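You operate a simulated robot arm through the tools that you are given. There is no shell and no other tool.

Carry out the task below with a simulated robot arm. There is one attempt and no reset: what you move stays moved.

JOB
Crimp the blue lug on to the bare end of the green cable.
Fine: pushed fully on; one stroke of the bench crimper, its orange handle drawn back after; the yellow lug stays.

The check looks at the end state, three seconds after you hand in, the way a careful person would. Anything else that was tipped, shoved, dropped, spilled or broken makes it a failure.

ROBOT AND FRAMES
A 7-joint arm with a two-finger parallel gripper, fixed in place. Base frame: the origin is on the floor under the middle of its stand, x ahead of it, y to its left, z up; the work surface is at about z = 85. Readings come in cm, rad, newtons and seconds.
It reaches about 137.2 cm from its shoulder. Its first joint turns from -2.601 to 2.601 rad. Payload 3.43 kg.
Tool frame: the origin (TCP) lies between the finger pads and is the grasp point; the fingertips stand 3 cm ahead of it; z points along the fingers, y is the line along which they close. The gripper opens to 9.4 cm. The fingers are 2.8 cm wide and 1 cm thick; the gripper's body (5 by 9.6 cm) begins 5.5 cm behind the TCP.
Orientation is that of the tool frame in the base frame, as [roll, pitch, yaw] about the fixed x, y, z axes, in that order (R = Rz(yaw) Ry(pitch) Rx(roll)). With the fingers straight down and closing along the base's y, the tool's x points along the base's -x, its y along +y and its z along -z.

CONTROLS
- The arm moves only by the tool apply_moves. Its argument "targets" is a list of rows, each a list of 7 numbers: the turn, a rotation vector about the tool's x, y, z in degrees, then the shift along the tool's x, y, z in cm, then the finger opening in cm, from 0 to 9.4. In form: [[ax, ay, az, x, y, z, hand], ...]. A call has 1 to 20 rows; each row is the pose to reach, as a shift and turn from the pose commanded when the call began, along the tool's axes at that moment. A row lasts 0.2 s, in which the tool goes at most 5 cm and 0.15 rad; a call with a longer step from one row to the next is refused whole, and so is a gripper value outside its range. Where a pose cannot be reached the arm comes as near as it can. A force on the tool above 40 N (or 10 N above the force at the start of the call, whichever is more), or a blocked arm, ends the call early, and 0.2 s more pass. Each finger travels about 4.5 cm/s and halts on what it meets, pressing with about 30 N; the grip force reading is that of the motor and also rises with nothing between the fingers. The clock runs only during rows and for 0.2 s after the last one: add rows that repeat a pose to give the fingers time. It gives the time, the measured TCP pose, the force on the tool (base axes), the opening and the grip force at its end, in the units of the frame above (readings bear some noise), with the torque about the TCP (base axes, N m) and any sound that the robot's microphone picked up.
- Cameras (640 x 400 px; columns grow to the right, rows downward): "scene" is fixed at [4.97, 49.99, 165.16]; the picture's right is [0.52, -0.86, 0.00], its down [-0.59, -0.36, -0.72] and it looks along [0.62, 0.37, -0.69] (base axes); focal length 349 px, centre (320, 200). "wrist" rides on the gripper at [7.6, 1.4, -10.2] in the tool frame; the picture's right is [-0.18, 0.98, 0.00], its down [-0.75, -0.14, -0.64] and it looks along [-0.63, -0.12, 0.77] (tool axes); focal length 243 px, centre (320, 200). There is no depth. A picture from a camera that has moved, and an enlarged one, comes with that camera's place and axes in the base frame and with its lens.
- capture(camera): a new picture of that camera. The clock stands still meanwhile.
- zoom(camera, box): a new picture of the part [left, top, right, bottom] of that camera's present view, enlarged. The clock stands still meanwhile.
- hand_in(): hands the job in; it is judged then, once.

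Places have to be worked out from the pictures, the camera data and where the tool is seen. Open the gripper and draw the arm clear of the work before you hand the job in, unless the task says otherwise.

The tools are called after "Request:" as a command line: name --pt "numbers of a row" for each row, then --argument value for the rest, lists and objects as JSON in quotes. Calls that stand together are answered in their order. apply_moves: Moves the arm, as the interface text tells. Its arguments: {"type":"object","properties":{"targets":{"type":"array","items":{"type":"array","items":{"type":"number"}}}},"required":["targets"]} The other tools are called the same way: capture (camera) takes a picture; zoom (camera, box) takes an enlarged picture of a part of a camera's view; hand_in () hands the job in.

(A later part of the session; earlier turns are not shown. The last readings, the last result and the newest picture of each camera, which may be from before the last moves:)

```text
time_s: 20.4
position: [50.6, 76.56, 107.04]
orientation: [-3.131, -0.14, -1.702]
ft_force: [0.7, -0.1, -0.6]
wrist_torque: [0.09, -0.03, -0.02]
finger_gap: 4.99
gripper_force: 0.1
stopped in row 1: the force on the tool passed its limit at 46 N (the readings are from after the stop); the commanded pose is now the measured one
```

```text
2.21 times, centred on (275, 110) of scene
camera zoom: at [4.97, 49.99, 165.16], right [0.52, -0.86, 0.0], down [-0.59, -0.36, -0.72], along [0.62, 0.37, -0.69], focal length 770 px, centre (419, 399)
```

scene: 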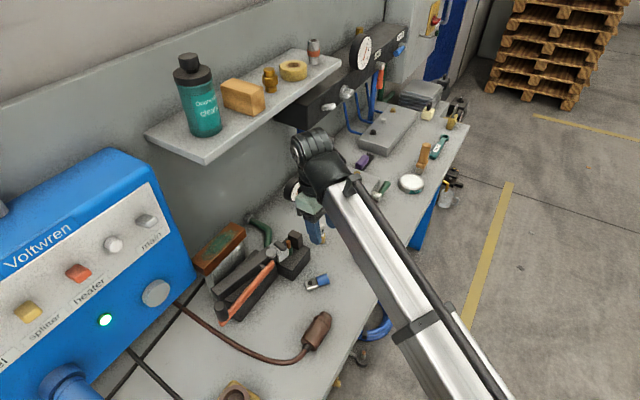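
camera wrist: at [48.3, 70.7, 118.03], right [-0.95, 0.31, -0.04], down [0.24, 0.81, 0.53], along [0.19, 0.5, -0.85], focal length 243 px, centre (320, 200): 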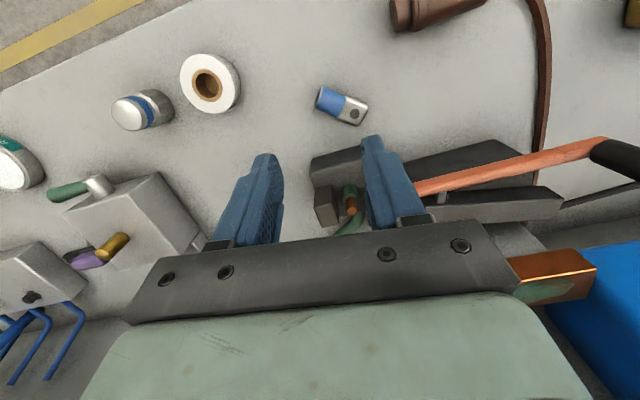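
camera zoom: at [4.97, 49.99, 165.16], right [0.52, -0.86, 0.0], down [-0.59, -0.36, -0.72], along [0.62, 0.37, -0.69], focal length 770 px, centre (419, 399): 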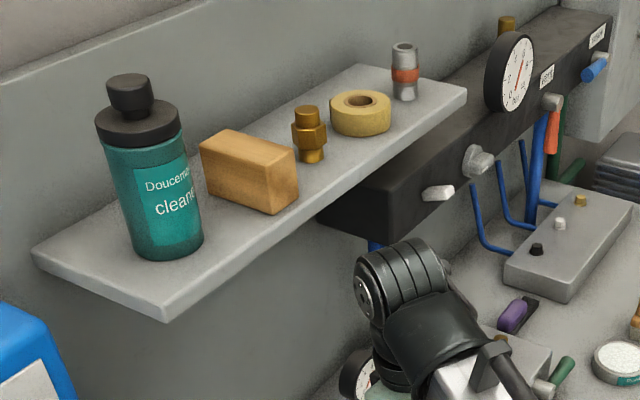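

The wrist looks well clear of the shelf and manifold in the picture, and the force has gone back to zero. It may have been a jolt from a quick joint swing rather than a contact. I'll probe gently: hold still, then tilt slowly back the way I came in tiny steps.

Request:
apply_moves --pt "0 0 0 0 0 0 5" --pt "0 -1.5 0 0 0 0 5" --pt "0 -3 0 0 0 0 5" --pt "0 -4.5 0 0 0 0 5" --pt "0 -6 0 0 0 0 5"

Request:
zoom --camera "scene" --box '[220, 90, 420, 330]'

```text
time_s: 21.6
position: [50.64, 76.52, 106.82]
orientation: [-3.132, -0.034, -1.701]
ft_force: [0.4, 0.5, -0.3]
wrist_torque: [0.03, 0.0, 0.01]
finger_gap: 5.02
gripper_force: 0.1
```

```text
1.67 times, centred on (320, 210) of scene
camera zoom: at [4.97, 49.99, 165.16], right [0.52, -0.86, 0.0], down [-0.59, -0.36, -0.72], along [0.62, 0.37, -0.69], focal length 582 px, centre (320, 183)
```

zoom: 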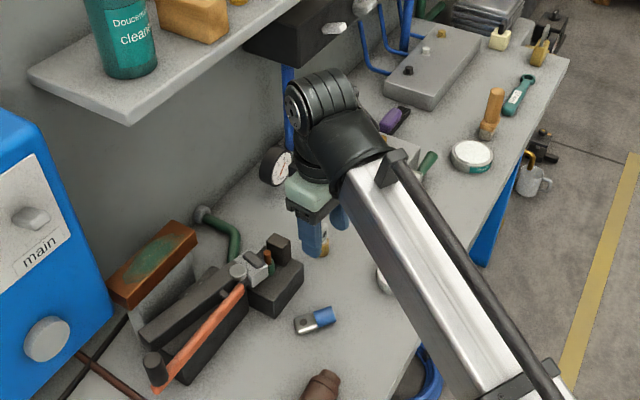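

No force on that move. I'll now turn toward the lug's direction slowly, with the tool near vertical.

Request:
apply_moves --pt "0.1 0 -3 0 0 0 5" --pt "0.2 0 -7 0 0 0 5" --pt "0.4 0 -11.5 0 0 0 5" --pt "0.5 0 -16 0 0 0 5" --pt "0.7 0 -20.5 0 0 0 5" --pt "0.85 0 -25 0 0 0 5" --pt "1.0 0 -29.5 0 0 0 5" --pt "1.15 0 -34 0 0 0 5" --pt "1.3 0 -38.5 0 0 0 5" --pt "1.45 0 -43 0 0 0 5" --pt "1.6 0 -47.5 0 0 0 5" --pt "1.75 0 -52 0 0 0 5" --pt "1.9 0 -56 0 0 0 5" --pt "2.0 0 -59.5 0 0 0 5"

Request:
capture --camera "wrist"

```text
time_s: 24.6
position: [50.67, 76.52, 106.93]
orientation: [-3.138, -0.043, -0.662]
ft_force: [0.1, -0.3, 0.0]
wrist_torque: [-0.01, 0.02, 0.02]
finger_gap: 5.02
gripper_force: 0.0
```

```text
taken
camera wrist: at [55.4, 71.0, 117.42], right [-0.75, -0.66, -0.01], down [-0.53, 0.59, 0.61], along [-0.4, 0.46, -0.79], focal length 243 px, centre (320, 200)
```

wrist: 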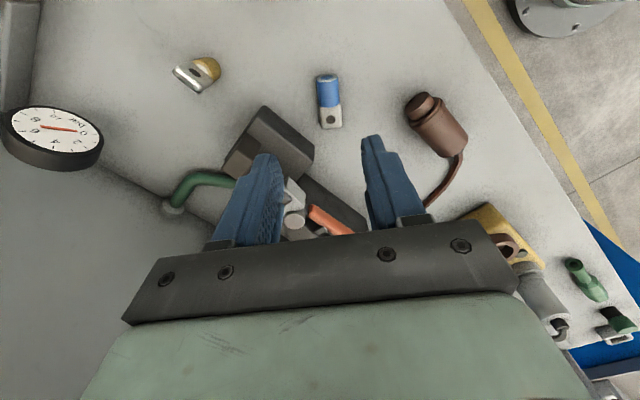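

The slow turn was smooth, and the lug lines up along the picture's vertical. Before gripping, I want to be sure the arm can reach the near-horizontal pose needed at the crimper. I'll rehearse it empty in open air: yaw back to face the wall, then tilt up in small steps.

Request:
apply_moves --pt "-0.1 0 3 0 0 0 5" --pt "-0.2 0 7 0 0 0 5" --pt "-0.4 0 11.5 0 0 0 5" --pt "-0.5 0 16 0 0 0 5" --pt "-0.7 0 20.5 0 0 0 5" --pt "-0.85 0 25 0 0 0 5" --pt "-1.0 0 29.5 0 0 0 5" --pt "-1.15 0 34 0 0 0 5" --pt "-1.3 0 38.5 0 0 0 5" --pt "-1.45 0 43 0 0 0 5" --pt "-1.6 0 47.5 0 0 0 5" --pt "-1.75 0 52 0 0 0 5"

Request:
apply_moves --pt "0 -3 0 0 0 0 5" --pt "0 -7 0 0 0 0 5" --pt "0 -12 0 0 0 0 5" --pt "0 -17 0 0 0 0 5" --pt "0 -22 0 0 0 0 5" --pt "0 -27 0 0 0 0 5" --pt "0 -32 0 0 0 0 5" --pt "0 -37 0 0 0 0 5" --pt "0 -42 0 0 0 0 5" --pt "0 -47 0 0 0 0 5" --pt "0 -52 0 0 0 0 5" --pt "0 -57 0 0 0 0 5" --pt "0 -62 0 0 0 0 5" --pt "0 -67 0 0 0 0 5" --pt "0 -72 0 0 0 0 5" --pt "0 -77 0 0 0 0 5" --pt "0 -82 0 0 0 0 5"

Request:
capture --camera "wrist"

Request:
capture --camera "scene"

```text
time_s: 27.1
position: [50.68, 76.55, 106.91]
orientation: [-3.132, -0.037, -1.573]
ft_force: [-0.3, -0.3, 0.4]
wrist_torque: [-0.02, -0.01, 0.0]
finger_gap: 4.99
gripper_force: 0.1
```

```text
time_s: 30.8
position: [50.57, 76.66, 106.84]
orientation: [-3.085, 1.397, -1.515]
ft_force: [0.5, -0.3, 0.0]
wrist_torque: [-0.01, 0.0, -0.01]
finger_gap: 4.98
gripper_force: 0.1
```

```text
taken
camera wrist: at [49.26, 65.17, 101.07], right [-0.98, 0.03, 0.17], down [0.13, -0.5, 0.86], along [0.11, 0.86, 0.49], focal length 243 px, centre (320, 200)
```

wrist: 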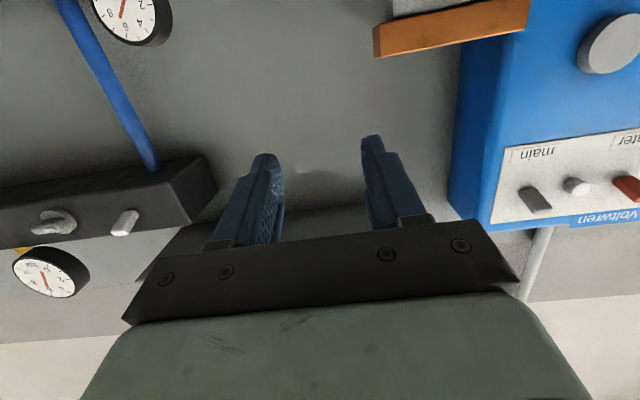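

```text
taken
```

scene: 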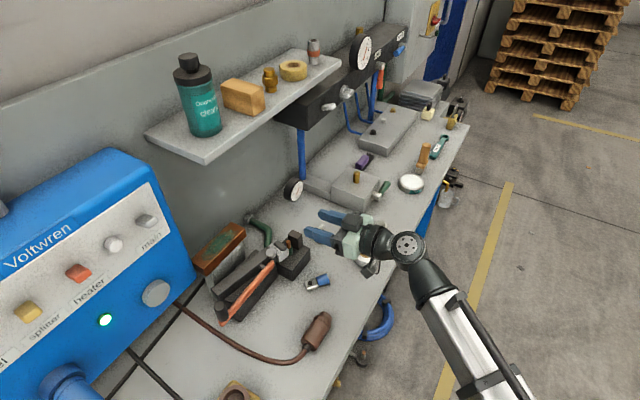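

The near-horizontal pose (θ=80°) was reached smoothly with no force. I'll check a few degrees more, since I'd like to pick with the tool nearly vertical.

Request:
apply_moves --pt "0 -3 0 0 0 0 5" --pt "0 -6 0 0 0 0 5" --pt "0 -8 0 0 0 0 5" --pt "0 -8 0 0 0 0 5"

Request:
apply_moves --pt "0 5 0 0 0 0 5" --pt "0 10 0 0 0 0 5" --pt "0 15 0 0 0 0 5" --pt "0 21 0 0 0 0 5" --pt "0 27 0 0 0 0 5" --pt "0 33 0 0 0 0 5" --pt "0 39 0 0 0 0 5" --pt "0 45 0 0 0 0 5" --pt "0 51 0 0 0 0 5" --pt "0 57 0 0 0 0 5" --pt "0 63 0 0 0 0 5" --pt "0 69 0 0 0 0 5" --pt "0 75 0 0 0 0 5" --pt "0 80 0 0 0 0 5" --pt "0 85 0 0 0 0 5" --pt "0 88 0 0 0 0 5"

```text
time_s: 31.8
position: [50.63, 76.7, 106.87]
orientation: [-2.874, 1.534, -1.302]
ft_force: [-0.8, -0.5, 1.3]
wrist_torque: [-0.02, 0.02, 0.0]
finger_gap: 5.0
gripper_force: 0.1
```

```text
time_s: 35.1
position: [50.63, 76.64, 106.98]
orientation: [-3.131, -0.003, -1.572]
ft_force: [-0.3, -0.9, 0.5]
wrist_torque: [0.04, -0.02, 0.03]
finger_gap: 5.0
gripper_force: 0.1
```

The arm can reach 88° cleanly and return. I'll yaw again to the lug's direction, then measure and descend.

Request:
apply_moves --pt "0 0 -3 0 0 0 5" --pt "0 0 -7 0 0 0 5" --pt "0 0 -11.5 0 0 0 5" --pt "0 0 -16 0 0 0 5" --pt "0 0 -20.5 0 0 0 5" --pt "0 0 -25 0 0 0 5" --pt "0 0 -29.5 0 0 0 5" --pt "0 0 -34 0 0 0 5" --pt "0 0 -38.5 0 0 0 5" --pt "0 0 -43 0 0 0 5" --pt "0 0 -47.5 0 0 0 5" --pt "0 0 -52 0 0 0 5" --pt "0 1.2 -52 0 0 0 5" --pt "0 2.4 -52 0 0 0 5"

Request:
zoom --camera "wrist" --box '[280, 50, 380, 150]'

```text
time_s: 38.1
position: [50.55, 76.69, 107.0]
orientation: [3.129, -0.046, -0.661]
ft_force: [0.1, -0.3, -1.0]
wrist_torque: [0.03, 0.02, -0.01]
finger_gap: 5.0
gripper_force: 0.0
```

```text
4.00 times, centred on (330, 100) of wrist
camera zoom: at [55.45, 71.19, 117.42], right [-0.75, -0.66, 0.0], down [-0.53, 0.6, 0.61], along [-0.4, 0.45, -0.8], focal length 970 px, centre (280, 600)
```

zoom: 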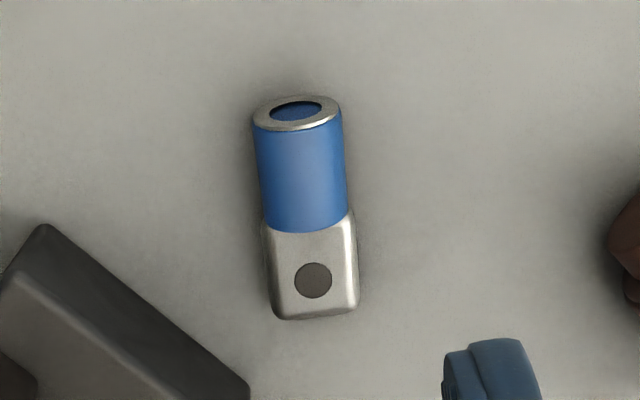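

The lug's axis runs at about −39° from tongue end (46.35, 79.0) to mouth (51.05, 75.15). I'll trim the yaw, move over the tongue and stop about 7 cm above grasp height for a check.

Request:
apply_moves --pt "0 0 0.4 -0.69 0.1 1.9 4.6" --pt "0 0 0.8 -1.39 0.21 3.8 4.6" --pt "0 0 1.2 -2.08 0.32 5.7 4.6" --pt "0 0 1.4 -2.77 0.42 7.6 4.6" --pt "0 0 1.4 -3.47 0.53 9.5 4.6" --pt "0 0 1.4 -4.16 0.635 11.33 4.6" --pt "0 0 1.4 -4.16 0.635 11.33 4.6"

Request:
capture --camera "wrist"

Request:
zoom --camera "scene" --box '[250, 200, 370, 300]'

```text
time_s: 39.8
position: [47.23, 78.17, 95.61]
orientation: [3.13, -0.045, -0.687]
ft_force: [0.6, -0.1, 0.8]
wrist_torque: [0.01, 0.0, -0.01]
finger_gap: 4.6
gripper_force: 0.0
```

```text
taken
camera wrist: at [51.92, 72.58, 105.91], right [-0.77, -0.64, 0.0], down [-0.51, 0.61, 0.61], along [-0.39, 0.46, -0.8], focal length 243 px, centre (320, 200)
```

wrist: 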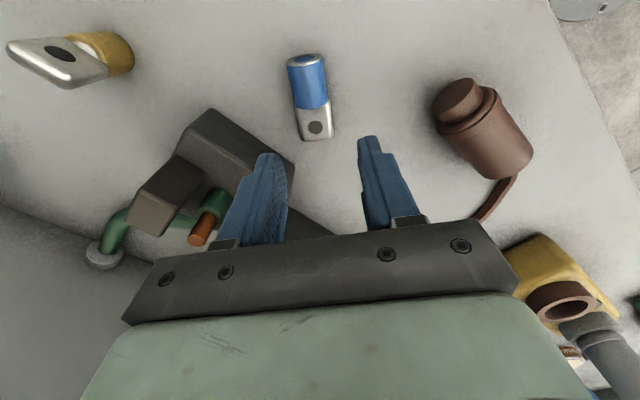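

```text
4.00 times, centred on (310, 250) of scene
camera zoom: at [4.97, 49.99, 165.16], right [0.52, -0.86, 0.0], down [-0.59, -0.36, -0.72], along [0.62, 0.37, -0.69], focal length 1396 px, centre (360, 0)
```

zoom: 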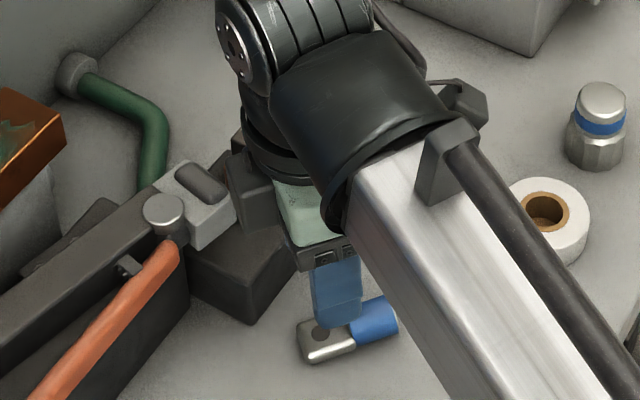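

Clearance to the crimper looks fine. I'll zoom to check centring on the tongue.

Request:
zoom --camera "wrist" --box '[250, 30, 390, 170]'

```text
2.86 times, centred on (320, 100) of wrist
camera zoom: at [51.92, 72.58, 105.91], right [-0.77, -0.64, 0.0], down [-0.51, 0.61, 0.61], along [-0.39, 0.46, -0.8], focal length 693 px, centre (320, 486)
```

zoom: 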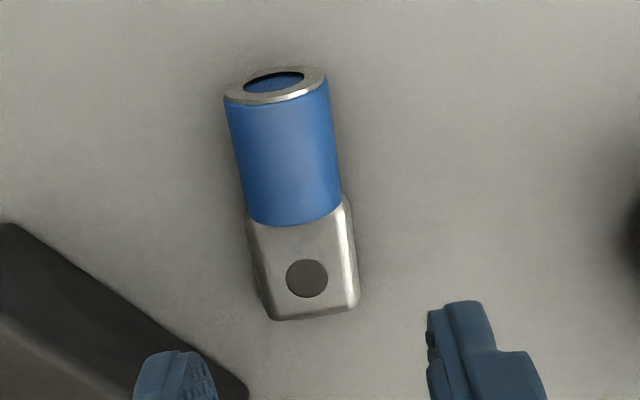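

In the tool frame the tongue is 0.57 cm off to −y and the lug is rotated about 3°. I'll correct both and come halfway down.

Request:
apply_moves --pt "0 0 1 -0.2 -0.2 0.6 4.6" --pt "0 0 2 -0.4 -0.4 1.5 4.6" --pt "0 0 3 -0.56 -0.57 2.5 4.6" --pt "0 0 3 -0.56 -0.57 3.5 4.6" --pt "0 0 3 -0.56 -0.57 3.5 4.6"

Request:
zoom --camera "wrist" --box '[250, 30, 390, 170]'

```text
time_s: 41.0
position: [47.32, 79.02, 91.93]
orientation: [3.133, -0.046, -0.738]
ft_force: [-0.6, -0.8, -0.3]
wrist_torque: [-0.03, 0.02, 0.01]
finger_gap: 4.61
gripper_force: 0.1
```

```text
2.86 times, centred on (320, 100) of wrist
camera zoom: at [51.69, 73.04, 102.32], right [-0.8, -0.6, 0.0], down [-0.48, 0.64, 0.61], along [-0.36, 0.48, -0.8], focal length 693 px, centre (320, 486)
```

zoom: 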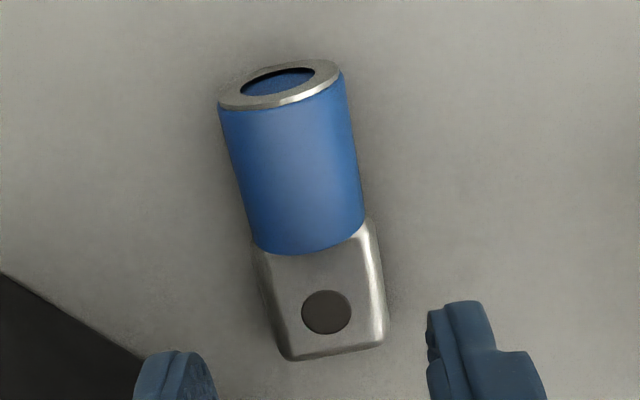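

Now centred within about 0.15 cm and parallel within about 1°. I'll trim and go down to grasp height, with the fingertips about 0.5 cm above the bench.

Request:
apply_moves --pt "0 0 0 0 0.15 0.8 4.6" --pt "0 0 0 0 0.15 1.6 4.6" --pt "0 0 0 0 0.15 2.3 4.6" --pt "0 0 0 0 0.15 2.9 4.6" --pt "0 0 0 0 0.15 3.4 4.6" --pt "0 0 0 0 0.15 3.4 4.6"

Request:
zoom --camera "wrist" --box '[250, 30, 390, 190]'

Request:
zoom --camera "scene" --box '[280, 240, 360, 310]'

```text
time_s: 42.4
position: [47.32, 78.6, 88.56]
orientation: [3.133, -0.045, -0.74]
ft_force: [0.2, 0.8, -0.2]
wrist_torque: [0.01, 0.01, -0.01]
finger_gap: 4.59
gripper_force: 0.0
```

```text
2.50 times, centred on (320, 110) of wrist
camera zoom: at [51.72, 72.85, 98.99], right [-0.8, -0.6, 0.0], down [-0.48, 0.64, 0.61], along [-0.36, 0.48, -0.8], focal length 606 px, centre (320, 425)
```

zoom: 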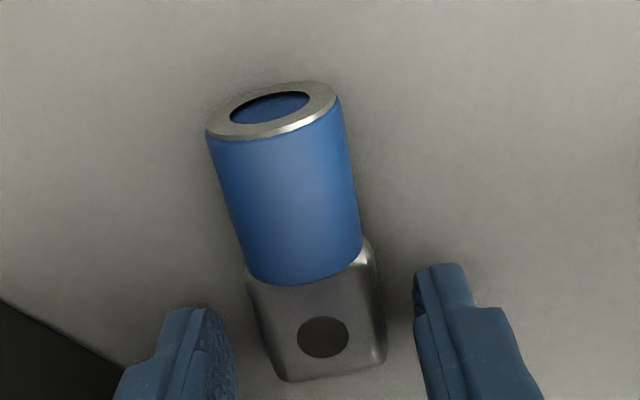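

```text
5.71 times, centred on (320, 275) of scene
camera zoom: at [4.97, 49.99, 165.16], right [0.52, -0.86, 0.0], down [-0.59, -0.36, -0.72], along [0.62, 0.37, -0.69], focal length 1995 px, centre (320, -229)
```

zoom: 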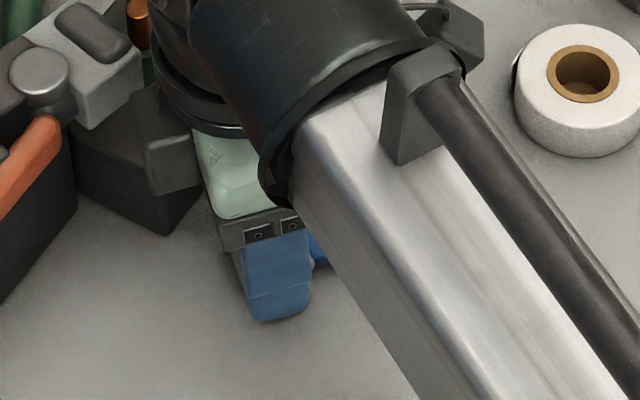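

The fingers straddle the tongue evenly at grasp height. I'll close gently and hold.

Request:
apply_moves --pt "0 0 0 0 0 0 3.6" --pt "0 0 0 0 0 0 3.0" --pt "0 0 0 0 0 0 2.6" --pt "0 0 0 0 0 0 2.3" --pt "0 0 0 0 0 0 1.5" --pt "0 0 0 0 0 0 0.5" --pt "0 0 0 0 0 0 0" --pt "0 0 0 0 0 0 0"

Request:
zoom --camera "wrist" --box '[250, 30, 390, 190]'

```text
time_s: 44.1
position: [47.37, 78.87, 88.53]
orientation: [3.132, -0.046, -0.74]
ft_force: [0.1, -0.5, 0.1]
wrist_torque: [0.0, 0.03, 0.02]
finger_gap: 2.89
gripper_force: 30.1
```

```text
2.50 times, centred on (320, 110) of wrist
camera zoom: at [51.72, 72.85, 98.99], right [-0.8, -0.6, 0.0], down [-0.48, 0.64, 0.61], along [-0.36, 0.48, -0.8], focal length 606 px, centre (320, 425)
```

zoom: 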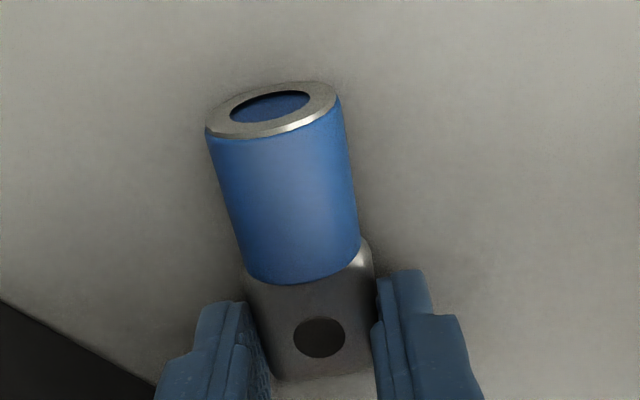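

Gripped across the tongue edges: gap 2.89 cm, 30 N. I'll lift slowly a couple of centimetres and look.

Request:
apply_moves --pt "0 0 0 0.01 0 -0.2 0" --pt "0 0 0 0.03 0 -0.6 0" --pt "0 0 0 0.05 0 -1.1 0" --pt "0 0 0 0.07 0 -1.6 0" --pt "0 0 0 0.09 0 -2.0 0" --pt "0 0 0 0.09 0 -2.0 0"

Request:
zoom --camera "wrist" --box '[250, 30, 390, 190]'

```text
time_s: 45.5
position: [47.17, 78.54, 90.53]
orientation: [3.133, -0.045, -0.739]
ft_force: [-0.1, 0.4, -0.4]
wrist_torque: [-0.01, 0.02, -0.01]
finger_gap: 2.89
gripper_force: 30.2
```

```text
2.50 times, centred on (320, 110) of wrist
camera zoom: at [51.65, 72.82, 101.02], right [-0.8, -0.6, 0.0], down [-0.48, 0.64, 0.61], along [-0.36, 0.48, -0.8], focal length 606 px, centre (320, 425)
```

zoom: 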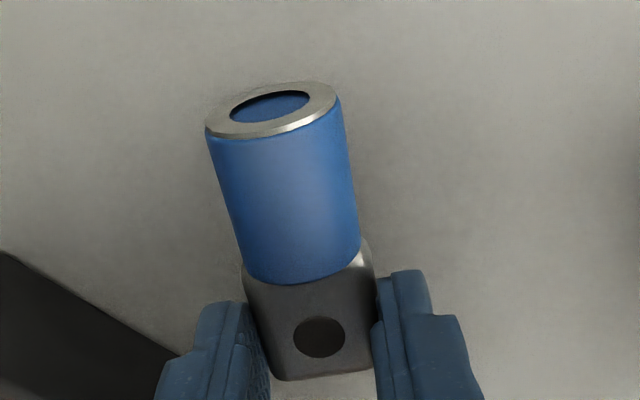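

The lug is held exactly as gripped. I'll carry it slowly up and away from the crimper to open space.

Request:
apply_moves --pt "0 0 0 0.1 0.06 -0.4 0" --pt "0 0 0 0.4 0.25 -1.0 0" --pt "0 0 0 0.9 0.55 -1.7 0" --pt "0 0 0 1.5 0.9 -2.4 0" --pt "0 0 0 2.2 1.35 -3.2 0" --pt "0 0 0 2.9 1.8 -4.0 0" --pt "0 0 0 3.6 2.2 -4.8 0" --pt "0 0 0 4.3 2.6 -5.6 0" --pt "0 0 0 5.0 3.05 -6.3 0" --pt "0 0 0 5.6 3.4 -6.9 0" --pt "0 0 0 5.9 3.58 -7.1 0" --pt "0 0 0 6.04 3.66 -7.2 0"

Request:
capture --camera "wrist"

```text
time_s: 48.1
position: [49.02, 72.23, 98.05]
orientation: [3.131, -0.044, -0.741]
ft_force: [0.6, -0.3, -0.1]
wrist_torque: [-0.03, -0.02, 0.0]
finger_gap: 2.88
gripper_force: 29.6
```

```text
taken
camera wrist: at [53.44, 66.35, 108.56], right [-0.8, -0.6, 0.0], down [-0.48, 0.64, 0.61], along [-0.36, 0.48, -0.8], focal length 243 px, centre (320, 200)
```

wrist: 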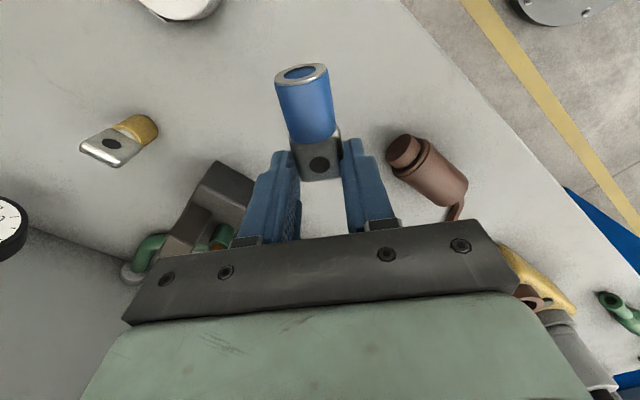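

Still held. I'll yaw slowly to face the wall (ψ≈−1.57), at about 3° per row.

Request:
apply_moves --pt "-0.05 0 1 0 0 0 0" --pt "-0.13 0 3 0 0 0 0" --pt "-0.26 0 6 0 0 0 0" --pt "-0.4 0 9 0 0 0 0" --pt "-0.53 0 12 0 0 0 0" --pt "-0.66 0 15 0 0 0 0" --pt "-0.8 0 18 0 0 0 0" --pt "-0.93 0 21 0 0 0 0" --pt "-1.06 0 24 0 0 0 0" --pt "-1.2 0 27 0 0 0 0" --pt "-1.33 0 30 0 0 0 0" --pt "-1.46 0 33 0 0 0 0" --pt "-1.6 0 36 0 0 0 0" --pt "-1.73 0 39 0 0 0 0" --pt "-1.86 0 42 0 0 0 0" --pt "-2.0 0 45 0 0 0 0" --pt "-2.08 0 47 0 0 0 0" --pt "-2.1 0 47.55 0 0 0 0"

Request:
capture --camera "wrist"

```text
time_s: 52.0
position: [49.11, 72.36, 97.98]
orientation: [3.137, -0.053, -1.571]
ft_force: [-0.3, -0.5, -0.6]
wrist_torque: [0.0, 0.0, -0.04]
finger_gap: 2.87
gripper_force: 29.9
```

```text
taken
camera wrist: at [47.77, 65.08, 108.51], right [-0.98, 0.18, 0.0], down [0.14, 0.79, 0.6], along [0.11, 0.59, -0.8], focal length 243 px, centre (320, 200)
```

wrist: 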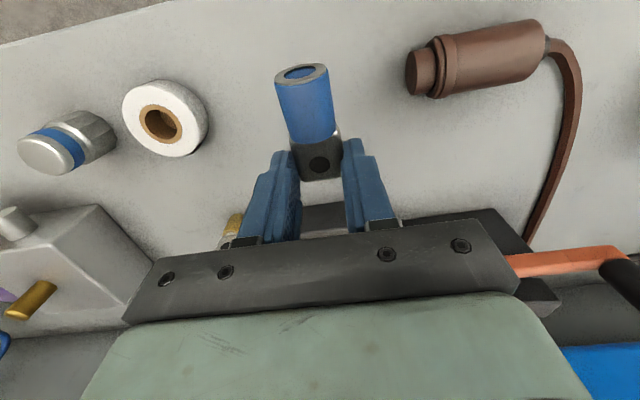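

Held steady. Now I'll pitch the hand up slowly while raising it 5 cm, bringing the barrel toward pointing down.

Request:
apply_moves --pt "0 -1 0 0.02 0 -0.3 0" --pt "0 -3 0 0.05 0 -0.8 0" --pt "0 -6 0 0.08 0 -1.4 0" --pt "0 -9 0 0.11 0 -2.0 0" --pt "0 -12 0 0.14 0 -2.6 0" --pt "0 -15 0 0.17 0 -3.2 0" --pt "0 -18 0 0.2 0 -3.7 0" --pt "0 -21 0 0.23 0 -4.2 0" --pt "0 -24 0 0.25 0 -4.6 0" --pt "0 -27 0 0.26 0 -4.9 0" --pt "0 -30 0 0.26 0 -5.0 0" --pt "0 -33 0 0.26 0 -5.0 0" --pt "0 -36 0 0.26 0 -5.0 0" --pt "0 -39 0 0.26 0 -5.0 0" --pt "0 -42 0 0.26 0 -5.0 0" --pt "0 -44 0 0.26 0 -5.0 0" --pt "0 -45 0 0.26 0 -5.0 0"

Request:
capture --camera "wrist"

```text
time_s: 55.5
position: [49.16, 72.17, 103.04]
orientation: [3.135, 0.733, -1.574]
ft_force: [-0.3, 1.1, -0.2]
wrist_torque: [0.02, 0.01, 0.01]
finger_gap: 2.87
gripper_force: 29.5
```

```text
taken
camera wrist: at [47.78, 59.63, 105.45], right [-0.98, 0.14, 0.13], down [0.15, 0.13, 0.98], along [0.12, 0.98, -0.15], focal length 243 px, centre (320, 200)
```

wrist: 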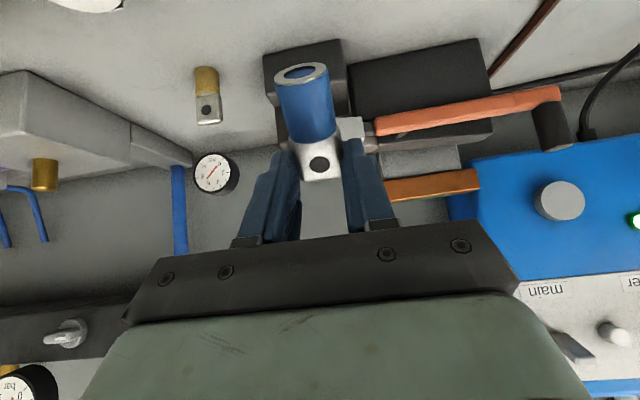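

Halfway, and the lug is unchanged in the grip. Continuing the pitch to about 87.4°, which makes the barrel vertical.

Request:
apply_moves --pt "0 -1 0 0 0 0 0" --pt "0 -3 0 0 0 0 0" --pt "0 -6 0 0 0 0 0" --pt "0 -9 0 0 0 0 0" --pt "0 -12 0 0 0 0 0" --pt "0 -15 0 0 0 0 0" --pt "0 -18 0 0 0 0 0" --pt "0 -21 0 0 0 0 0" --pt "0 -24 0 0 0 0 0" --pt "0 -27 0 0 0 0 0" --pt "0 -30 0 0 0 0 0" --pt "0 -33 0 0 0 0 0" --pt "0 -36 0 0 0 0 0" --pt "0 -39 0 0 0 0 0" --pt "0 -42 0 0 0 0 0" --pt "0 -44 0 0 0 0 0" --pt "0 -45.2 0 0 0 0 0" --pt "0 -45.2 0 0 0 0 0"

Request:
capture --camera "wrist"

Request:
capture --camera "scene"

```text
time_s: 59.4
position: [49.12, 72.03, 102.98]
orientation: [3.041, 1.521, -1.67]
ft_force: [-0.2, 0.0, -1.3]
wrist_torque: [0.0, 0.0, -0.01]
finger_gap: 2.87
gripper_force: 30.3
```

```text
taken
camera wrist: at [47.68, 61.51, 95.79], right [-0.98, 0.01, 0.19], down [0.14, -0.6, 0.78], along [0.12, 0.8, 0.59], focal length 243 px, centre (320, 200)
```

wrist: 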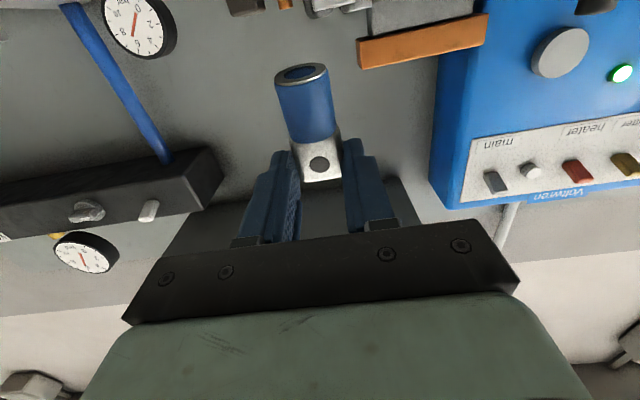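

```text
taken
```

scene: 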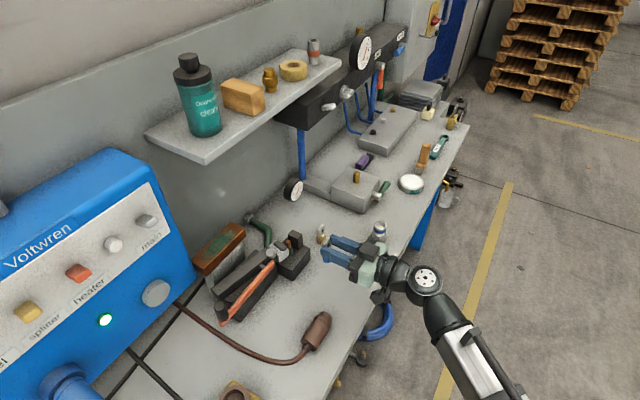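

The lug is now vertical with its mouth down, and still held at a 2.87 gap. I'll zoom in on it from both cameras to measure where the mouth sits relative to the tool.

Request:
zoom --camera "wrist" --box '[250, 40, 390, 200]'

Request:
zoom --camera "scene" --box '[300, 210, 400, 300]'

```text
2.50 times, centred on (320, 120) of wrist
camera zoom: at [47.68, 61.51, 95.79], right [-0.98, 0.01, 0.19], down [0.14, -0.6, 0.78], along [0.12, 0.8, 0.59], focal length 606 px, centre (320, 400)
```

zoom: 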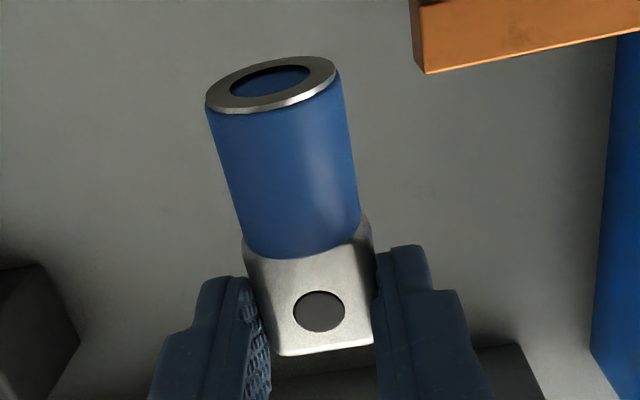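

```text
4.44 times, centred on (350, 255) of scene
camera zoom: at [4.97, 49.99, 165.16], right [0.52, -0.86, 0.0], down [-0.59, -0.36, -0.72], along [0.62, 0.37, -0.69], focal length 1552 px, centre (187, -44)
```

zoom: 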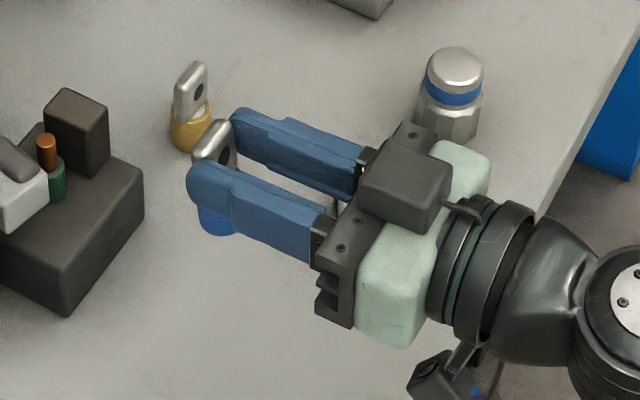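

In the tool frame the mouth centre is at about (5.0, −0.03, 2.47), i.e. base (49.1, 74.25, 97.9). Three wrist views put the copper tip at (50.53, 87.07, 94.6). I'll move horizontally and slowly until the mouth is above the copper, 3 cm clear.

Request:
apply_moves --pt "0 0 0 -0.01 -0.03 0.2 0" --pt "0 0 0 -0.03 -0.08 0.7 0" --pt "0 0 0 -0.07 -0.16 1.4 0" --pt "0 0 0 -0.11 -0.25 2.2 0" --pt "0 0 0 -0.15 -0.33 3.0 0" --pt "0 0 0 -0.19 -0.42 3.8 0" --pt "0 0 0 -0.23 -0.51 4.6 0" --pt "0 0 0 -0.27 -0.6 5.4 0" --pt "0 0 0 -0.31 -0.69 6.2 0" --pt "0 0 0 -0.35 -0.78 7.0 0" --pt "0 0 0 -0.39 -0.87 7.8 0" --pt "0 0 0 -0.43 -0.96 8.6 0" --pt "0 0 0 -0.47 -1.05 9.4 0" --pt "0 0 0 -0.51 -1.14 10.2 0" --pt "0 0 0 -0.55 -1.23 11.0 0" --pt "0 0 0 -0.59 -1.32 11.7 0" --pt "0 0 0 -0.62 -1.38 12.3 0" --pt "0 0 0 -0.63 -1.41 12.65 0" --pt "0 0 0 -0.64 -1.43 12.8 0" --pt "0 0 0 -0.64 -1.43 12.8 0"

Request:
capture --camera "wrist"

Request:
capture --camera "scene"

```text
time_s: 63.5
position: [50.48, 84.96, 102.91]
orientation: [3.04, 1.522, -1.671]
ft_force: [1.4, 0.0, -0.3]
wrist_torque: [0.0, 0.0, 0.02]
finger_gap: 2.88
gripper_force: 30.2
```

```text
taken
camera wrist: at [49.11, 74.34, 95.81], right [-0.98, 0.01, 0.19], down [0.15, -0.6, 0.78], along [0.12, 0.8, 0.59], focal length 243 px, centre (320, 200)
```

wrist: 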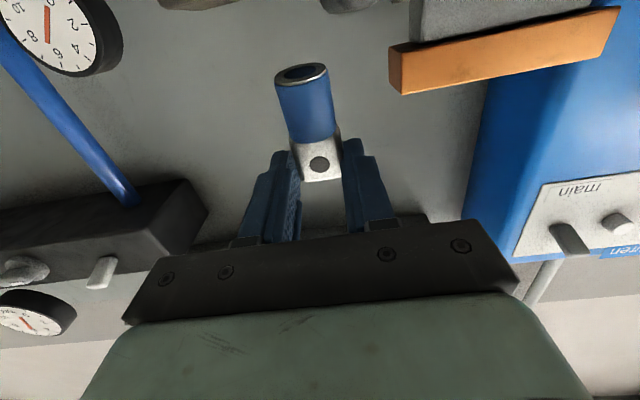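

```text
taken
```

scene: 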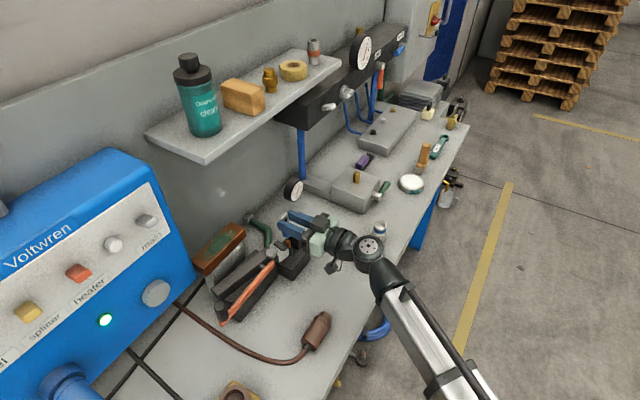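

The copper is just outside the wrist camera's view. I'll lower 2 cm, leaving the mouth about 1 cm above the tip, so both are visible.

Request:
apply_moves --pt "0 0 0 0.3 0 0.015 0" --pt "0 0 0 0.7 0 0.035 0" --pt "0 0 0 1.1 0 0.055 0" --pt "0 0 0 1.5 0 0.075 0" --pt "0 0 0 1.8 0 0.09 0" --pt "0 0 0 2.0 0 0.1 0" --pt "0 0 0 2.0 0 0.1 0"

Request:
zoom --camera "wrist" --box '[240, 0, 400, 130]'

Request:
zoom --camera "scene" --box '[255, 200, 325, 270]'

```text
time_s: 65.2
position: [50.51, 85.04, 101.06]
orientation: [3.045, 1.522, -1.668]
ft_force: [-0.2, 0.8, -0.7]
wrist_torque: [-0.02, 0.02, 0.0]
finger_gap: 2.87
gripper_force: 30.0
```

```text
3.08 times, centred on (320, 65) of wrist
camera zoom: at [49.07, 74.39, 93.84], right [-0.98, 0.01, 0.19], down [0.14, -0.6, 0.78], along [0.12, 0.8, 0.59], focal length 746 px, centre (320, 615)
```

zoom: 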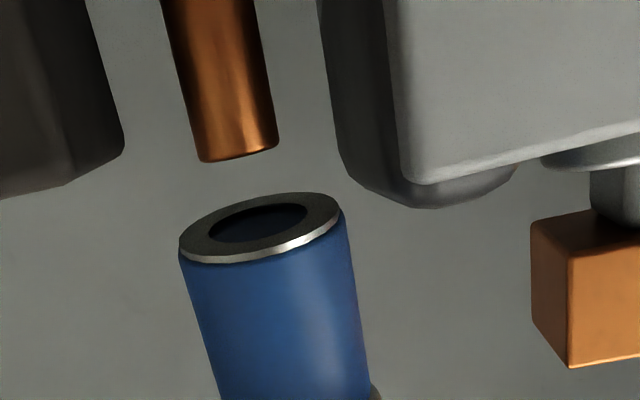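

```text
5.71 times, centred on (290, 235) of scene
camera zoom: at [4.97, 49.99, 165.16], right [0.52, -0.86, 0.0], down [-0.59, -0.36, -0.72], along [0.62, 0.37, -0.69], focal length 1995 px, centre (491, 0)
```

zoom: 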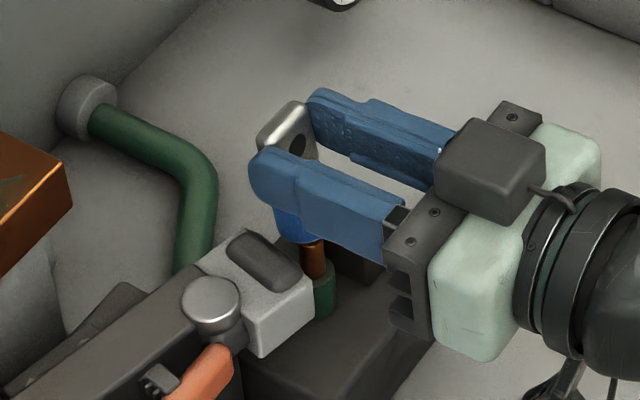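

The view from below is clear: the copper tip sits right above the bore in the picture, and x agrees to within about 0.05 cm. I'll zoom the scene camera hard to check alignment in y.

Request:
zoom --camera "scene" --box '[274, 225, 306, 257]'

Request:
zoom --camera "wrist" --box '[270, 20, 340, 90]'

```text
12.50 times, centred on (290, 241) of scene
camera zoom: at [4.97, 49.99, 165.16], right [0.52, -0.86, 0.0], down [-0.59, -0.36, -0.72], along [0.62, 0.37, -0.69], focal length 4364 px, centre (695, -312)
```

zoom: 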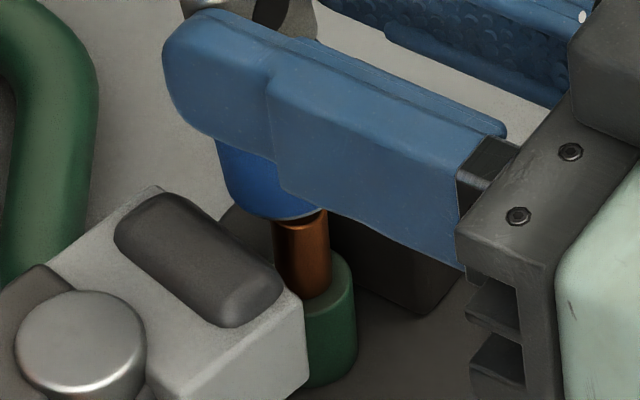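

```text
5.71 times, centred on (305, 55) of wrist
camera zoom: at [49.07, 74.39, 93.84], right [-0.98, 0.01, 0.19], down [0.14, -0.6, 0.78], along [0.12, 0.8, 0.59], focal length 1386 px, centre (406, 1029)
```

zoom: 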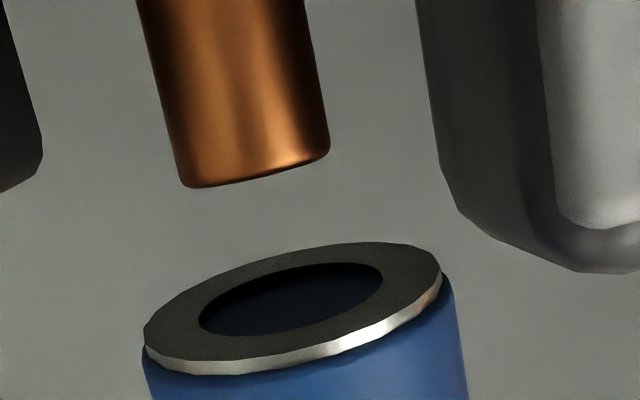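

The scene view hints that the lug may be 0.2–0.3 cm too far toward the wall. I'll zoom closer to settle it.

Request:
zoom --camera "scene" --box '[282, 232, 300, 250]'

```text
16.00 times, centred on (291, 241) of scene
camera zoom: at [4.97, 49.99, 165.16], right [0.52, -0.86, 0.0], down [-0.59, -0.36, -0.72], along [0.62, 0.37, -0.69], focal length 5586 px, centre (784, -456)
```

zoom: 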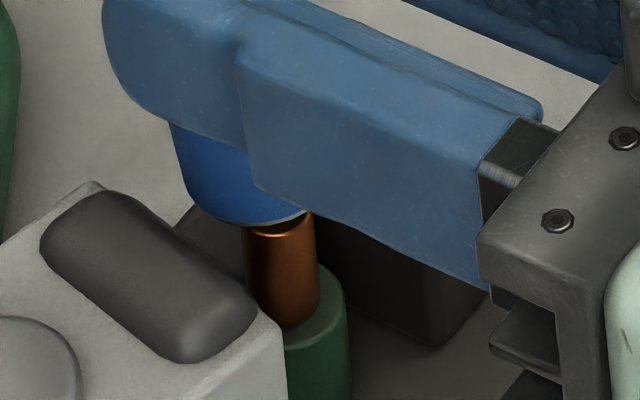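

The relative measurements show the lug tilted about 7° (mouth toward the robot) because it had been lying slightly propped up, and about 0.2 cm too far in y. I'll pitch 6° more and shift back in y so the barrel is vertical and over the copper.

Request:
apply_moves --pt "0 -1 0 0.01 -0.01 -0.12 0" --pt "0 -2.5 0 0.015 -0.02 -0.3 0" --pt "0 -4 0 0.02 -0.03 -0.48 0" --pt "0 -5.3 0 0.03 -0.04 -0.64 0" --pt "0 -6 0 0.036 -0.05 -0.72 0" --pt "0 -6 0 0.036 -0.05 -0.72 0"

Request:
zoom --camera "scene" --box '[282, 232, 300, 250]'

Request:
zoom --camera "wrist" --box '[260, 10, 350, 100]'

```text
time_s: 66.5
position: [50.67, 84.26, 101.12]
orientation: [0.082, 1.516, 1.654]
ft_force: [0.7, 1.1, -0.7]
wrist_torque: [-0.01, 0.03, -0.02]
finger_gap: 2.91
gripper_force: 30.4
```

```text
16.00 times, centred on (291, 241) of scene
camera zoom: at [4.97, 49.99, 165.16], right [0.52, -0.86, 0.0], down [-0.59, -0.36, -0.72], along [0.62, 0.37, -0.69], focal length 5586 px, centre (784, -456)
```

zoom: 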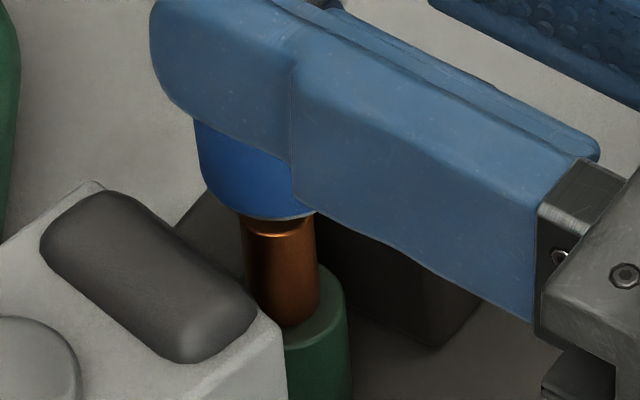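

```text
4.44 times, centred on (305, 55) of wrist
camera zoom: at [49.19, 74.4, 92.76], right [-0.98, -0.01, 0.19], down [0.14, -0.68, 0.72], along [0.12, 0.73, 0.67], focal length 1078 px, centre (387, 844)
```

zoom: 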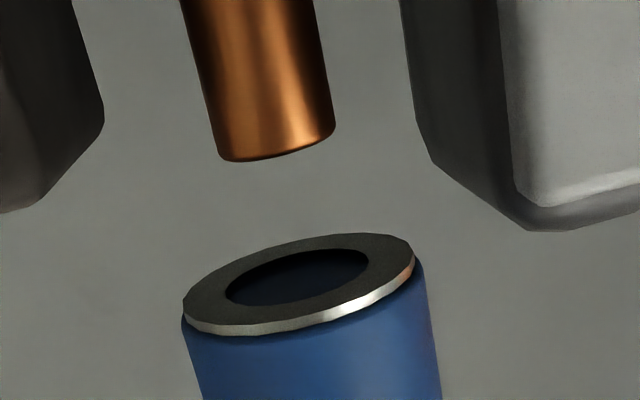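

The barrel is now vertical in the scene view. The lug is off by about +0.10 in x and −0.08 in y relative to the copper. I'll correct that and lower 1.1 cm, leaving the tip just short of the mouth.

Request:
apply_moves --pt "0 0 0 0.2 0.05 0.02 0" --pt "0 0 0 0.5 0.094 0.02 0" --pt "0 0 0 0.8 0.094 0.02 0" --pt "0 0 0 1.0 0.094 0.02 0" --pt "0 0 0 1.1 0.094 0.02 0" --pt "0 0 0 1.1 0.094 0.02 0"

Request:
zoom --camera "scene" --box '[282, 232, 300, 250]'

Request:
zoom --camera "wrist" --box '[260, 10, 350, 100]'

```text
time_s: 68.0
position: [50.49, 84.48, 100.01]
orientation: [0.087, 1.513, 1.658]
ft_force: [0.2, -0.1, -0.5]
wrist_torque: [-0.02, -0.01, 0.01]
finger_gap: 2.88
gripper_force: 29.7
```

```text
16.00 times, centred on (291, 241) of scene
camera zoom: at [4.97, 49.99, 165.16], right [0.52, -0.86, 0.0], down [-0.59, -0.36, -0.72], along [0.62, 0.37, -0.69], focal length 5586 px, centre (784, -456)
```

zoom: 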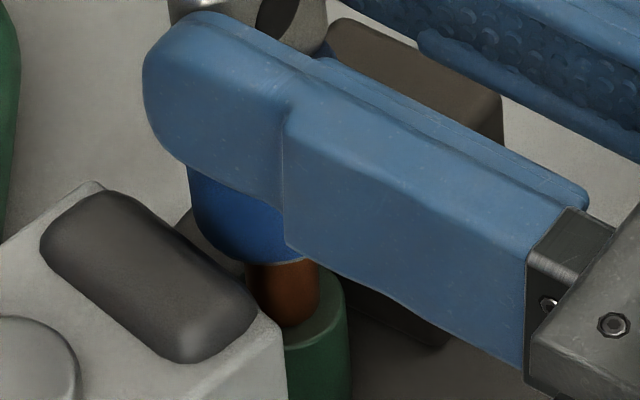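

```text
4.44 times, centred on (305, 55) of wrist
camera zoom: at [49.07, 74.55, 91.68], right [-0.98, -0.01, 0.19], down [0.14, -0.68, 0.72], along [0.12, 0.73, 0.67], focal length 1078 px, centre (387, 844)
```

zoom: 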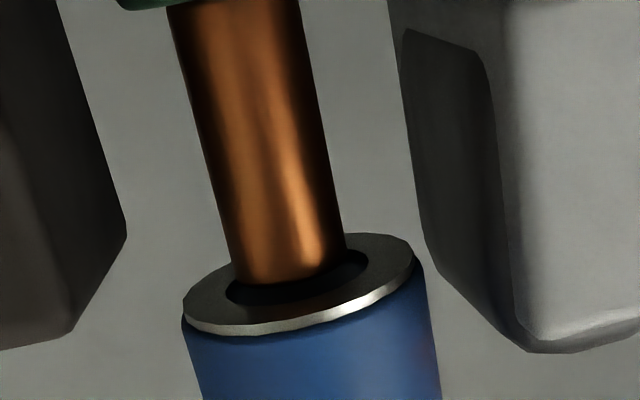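

The copper tip is right at the bore: x is within 0.07 cm and y within about 0.03 cm. I'll nudge x and lower slowly 1 cm, watching the force.

Request:
apply_moves --pt "0 0 0 0.1 -0.05 0 0" --pt "0 0 0 0.25 -0.05 -0.01 0" --pt "0 0 0 0.45 -0.05 -0.02 0" --pt "0 0 0 0.65 -0.05 -0.03 0" --pt "0 0 0 0.85 -0.05 -0.05 0" --pt "0 0 0 1.0 -0.05 -0.055 0" --pt "0 0 0 1.0 -0.05 -0.055 0"

Request:
zoom --camera "wrist" --box '[260, 10, 350, 100]'

Request:
zoom --camera "scene" --box '[278, 228, 304, 254]'

```text
time_s: 69.5
position: [50.61, 84.42, 98.84]
orientation: [0.09, 1.515, 1.661]
ft_force: [0.3, 0.1, -0.2]
wrist_torque: [-0.06, 0.03, 0.02]
finger_gap: 2.87
gripper_force: 30.1
```

```text
4.44 times, centred on (305, 55) of wrist
camera zoom: at [49.14, 74.51, 90.64], right [-0.98, -0.01, 0.19], down [0.14, -0.68, 0.72], along [0.12, 0.73, 0.67], focal length 1078 px, centre (387, 844)
```

zoom: 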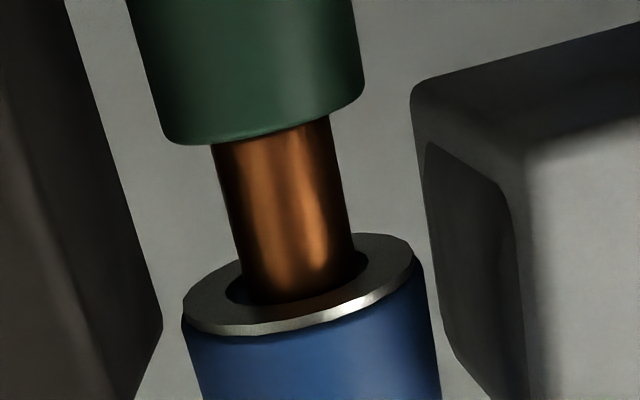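

```text
15.38 times, centred on (291, 241) of scene
camera zoom: at [4.97, 49.99, 165.16], right [0.52, -0.86, 0.0], down [-0.59, -0.36, -0.72], along [0.62, 0.37, -0.69], focal length 5371 px, centre (766, -431)
```

zoom: 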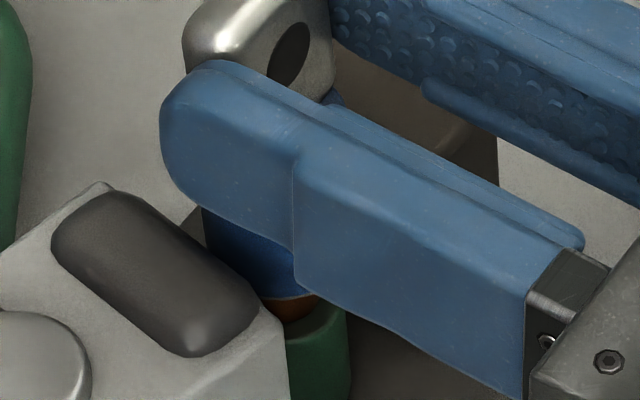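

The copper is inside the bore with no contact force and looks evenly centred. I'll continue down another 1.2 cm.

Request:
apply_moves --pt "0 0 0 0.15 0 -0.01 0" --pt "0 0 0 0.35 0 -0.02 0" --pt "0 0 0 0.55 0 -0.03 0" --pt "0 0 0 0.75 0 -0.04 0" --pt "0 0 0 0.95 0 -0.05 0" --pt "0 0 0 1.1 0 -0.06 0" --pt "0 0 0 1.2 0 -0.066 0" --pt "0 0 0 1.2 0 -0.066 0"

Request:
zoom --camera "wrist" --box '[240, 10, 380, 150]'

Request:
zoom --camera "scene" --box '[268, 218, 318, 268]'

```text
time_s: 71.3
position: [50.48, 84.38, 97.77]
orientation: [0.09, 1.516, 1.661]
ft_force: [0.6, -0.6, 0.0]
wrist_torque: [-0.04, -0.03, 0.0]
finger_gap: 2.9
gripper_force: 29.9
```

```text
2.86 times, centred on (310, 80) of wrist
camera zoom: at [49.08, 74.47, 89.38], right [-0.98, -0.01, 0.19], down [0.14, -0.68, 0.72], along [0.12, 0.73, 0.67], focal length 693 px, centre (349, 543)
```

zoom: 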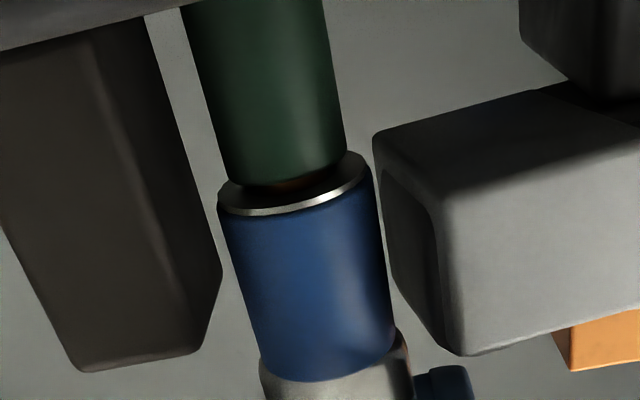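

```text
8.00 times, centred on (293, 243) of scene
camera zoom: at [4.97, 49.99, 165.16], right [0.52, -0.86, 0.0], down [-0.59, -0.36, -0.72], along [0.62, 0.37, -0.69], focal length 2793 px, centre (536, -144)
```

zoom: 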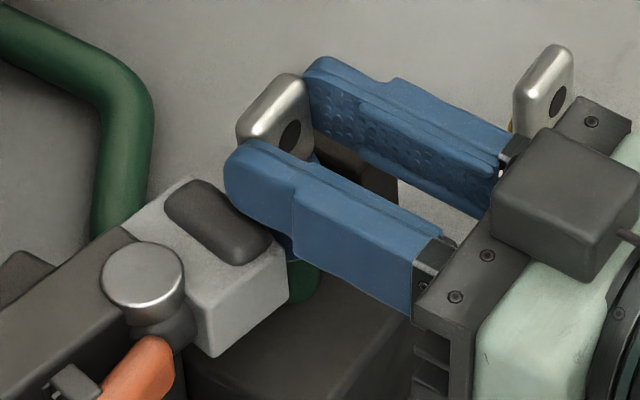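

The barrel is nearly on, with only a sliver of copper left between mouth and insulation. I'll press down gently in 0.1 cm steps to seat it, watching the force.

Request:
apply_moves --pt "0 0 0 0.1 0 -0.005 0" --pt "0 0 0 0.2 0 -0.01 0" --pt "0 0 0 0.3 0 -0.016 0" --pt "0 0 0 0.3 0 -0.016 0"

Request:
zoom --camera "wrist" --box '[260, 30, 350, 120]'

```text
time_s: 72.3
position: [50.52, 84.33, 97.58]
orientation: [0.092, 1.513, 1.667]
ft_force: [-1.5, 5.2, 12.9]
wrist_torque: [0.64, 0.01, 0.07]
finger_gap: 2.87
gripper_force: 30.4
```

```text
4.44 times, centred on (305, 75) of wrist
camera zoom: at [49.12, 74.45, 89.23], right [-0.98, -0.01, 0.19], down [0.15, -0.68, 0.71], along [0.12, 0.73, 0.67], focal length 1078 px, centre (387, 756)
```

zoom: 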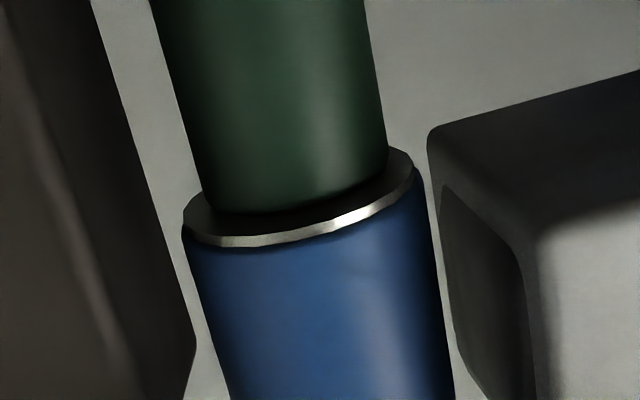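

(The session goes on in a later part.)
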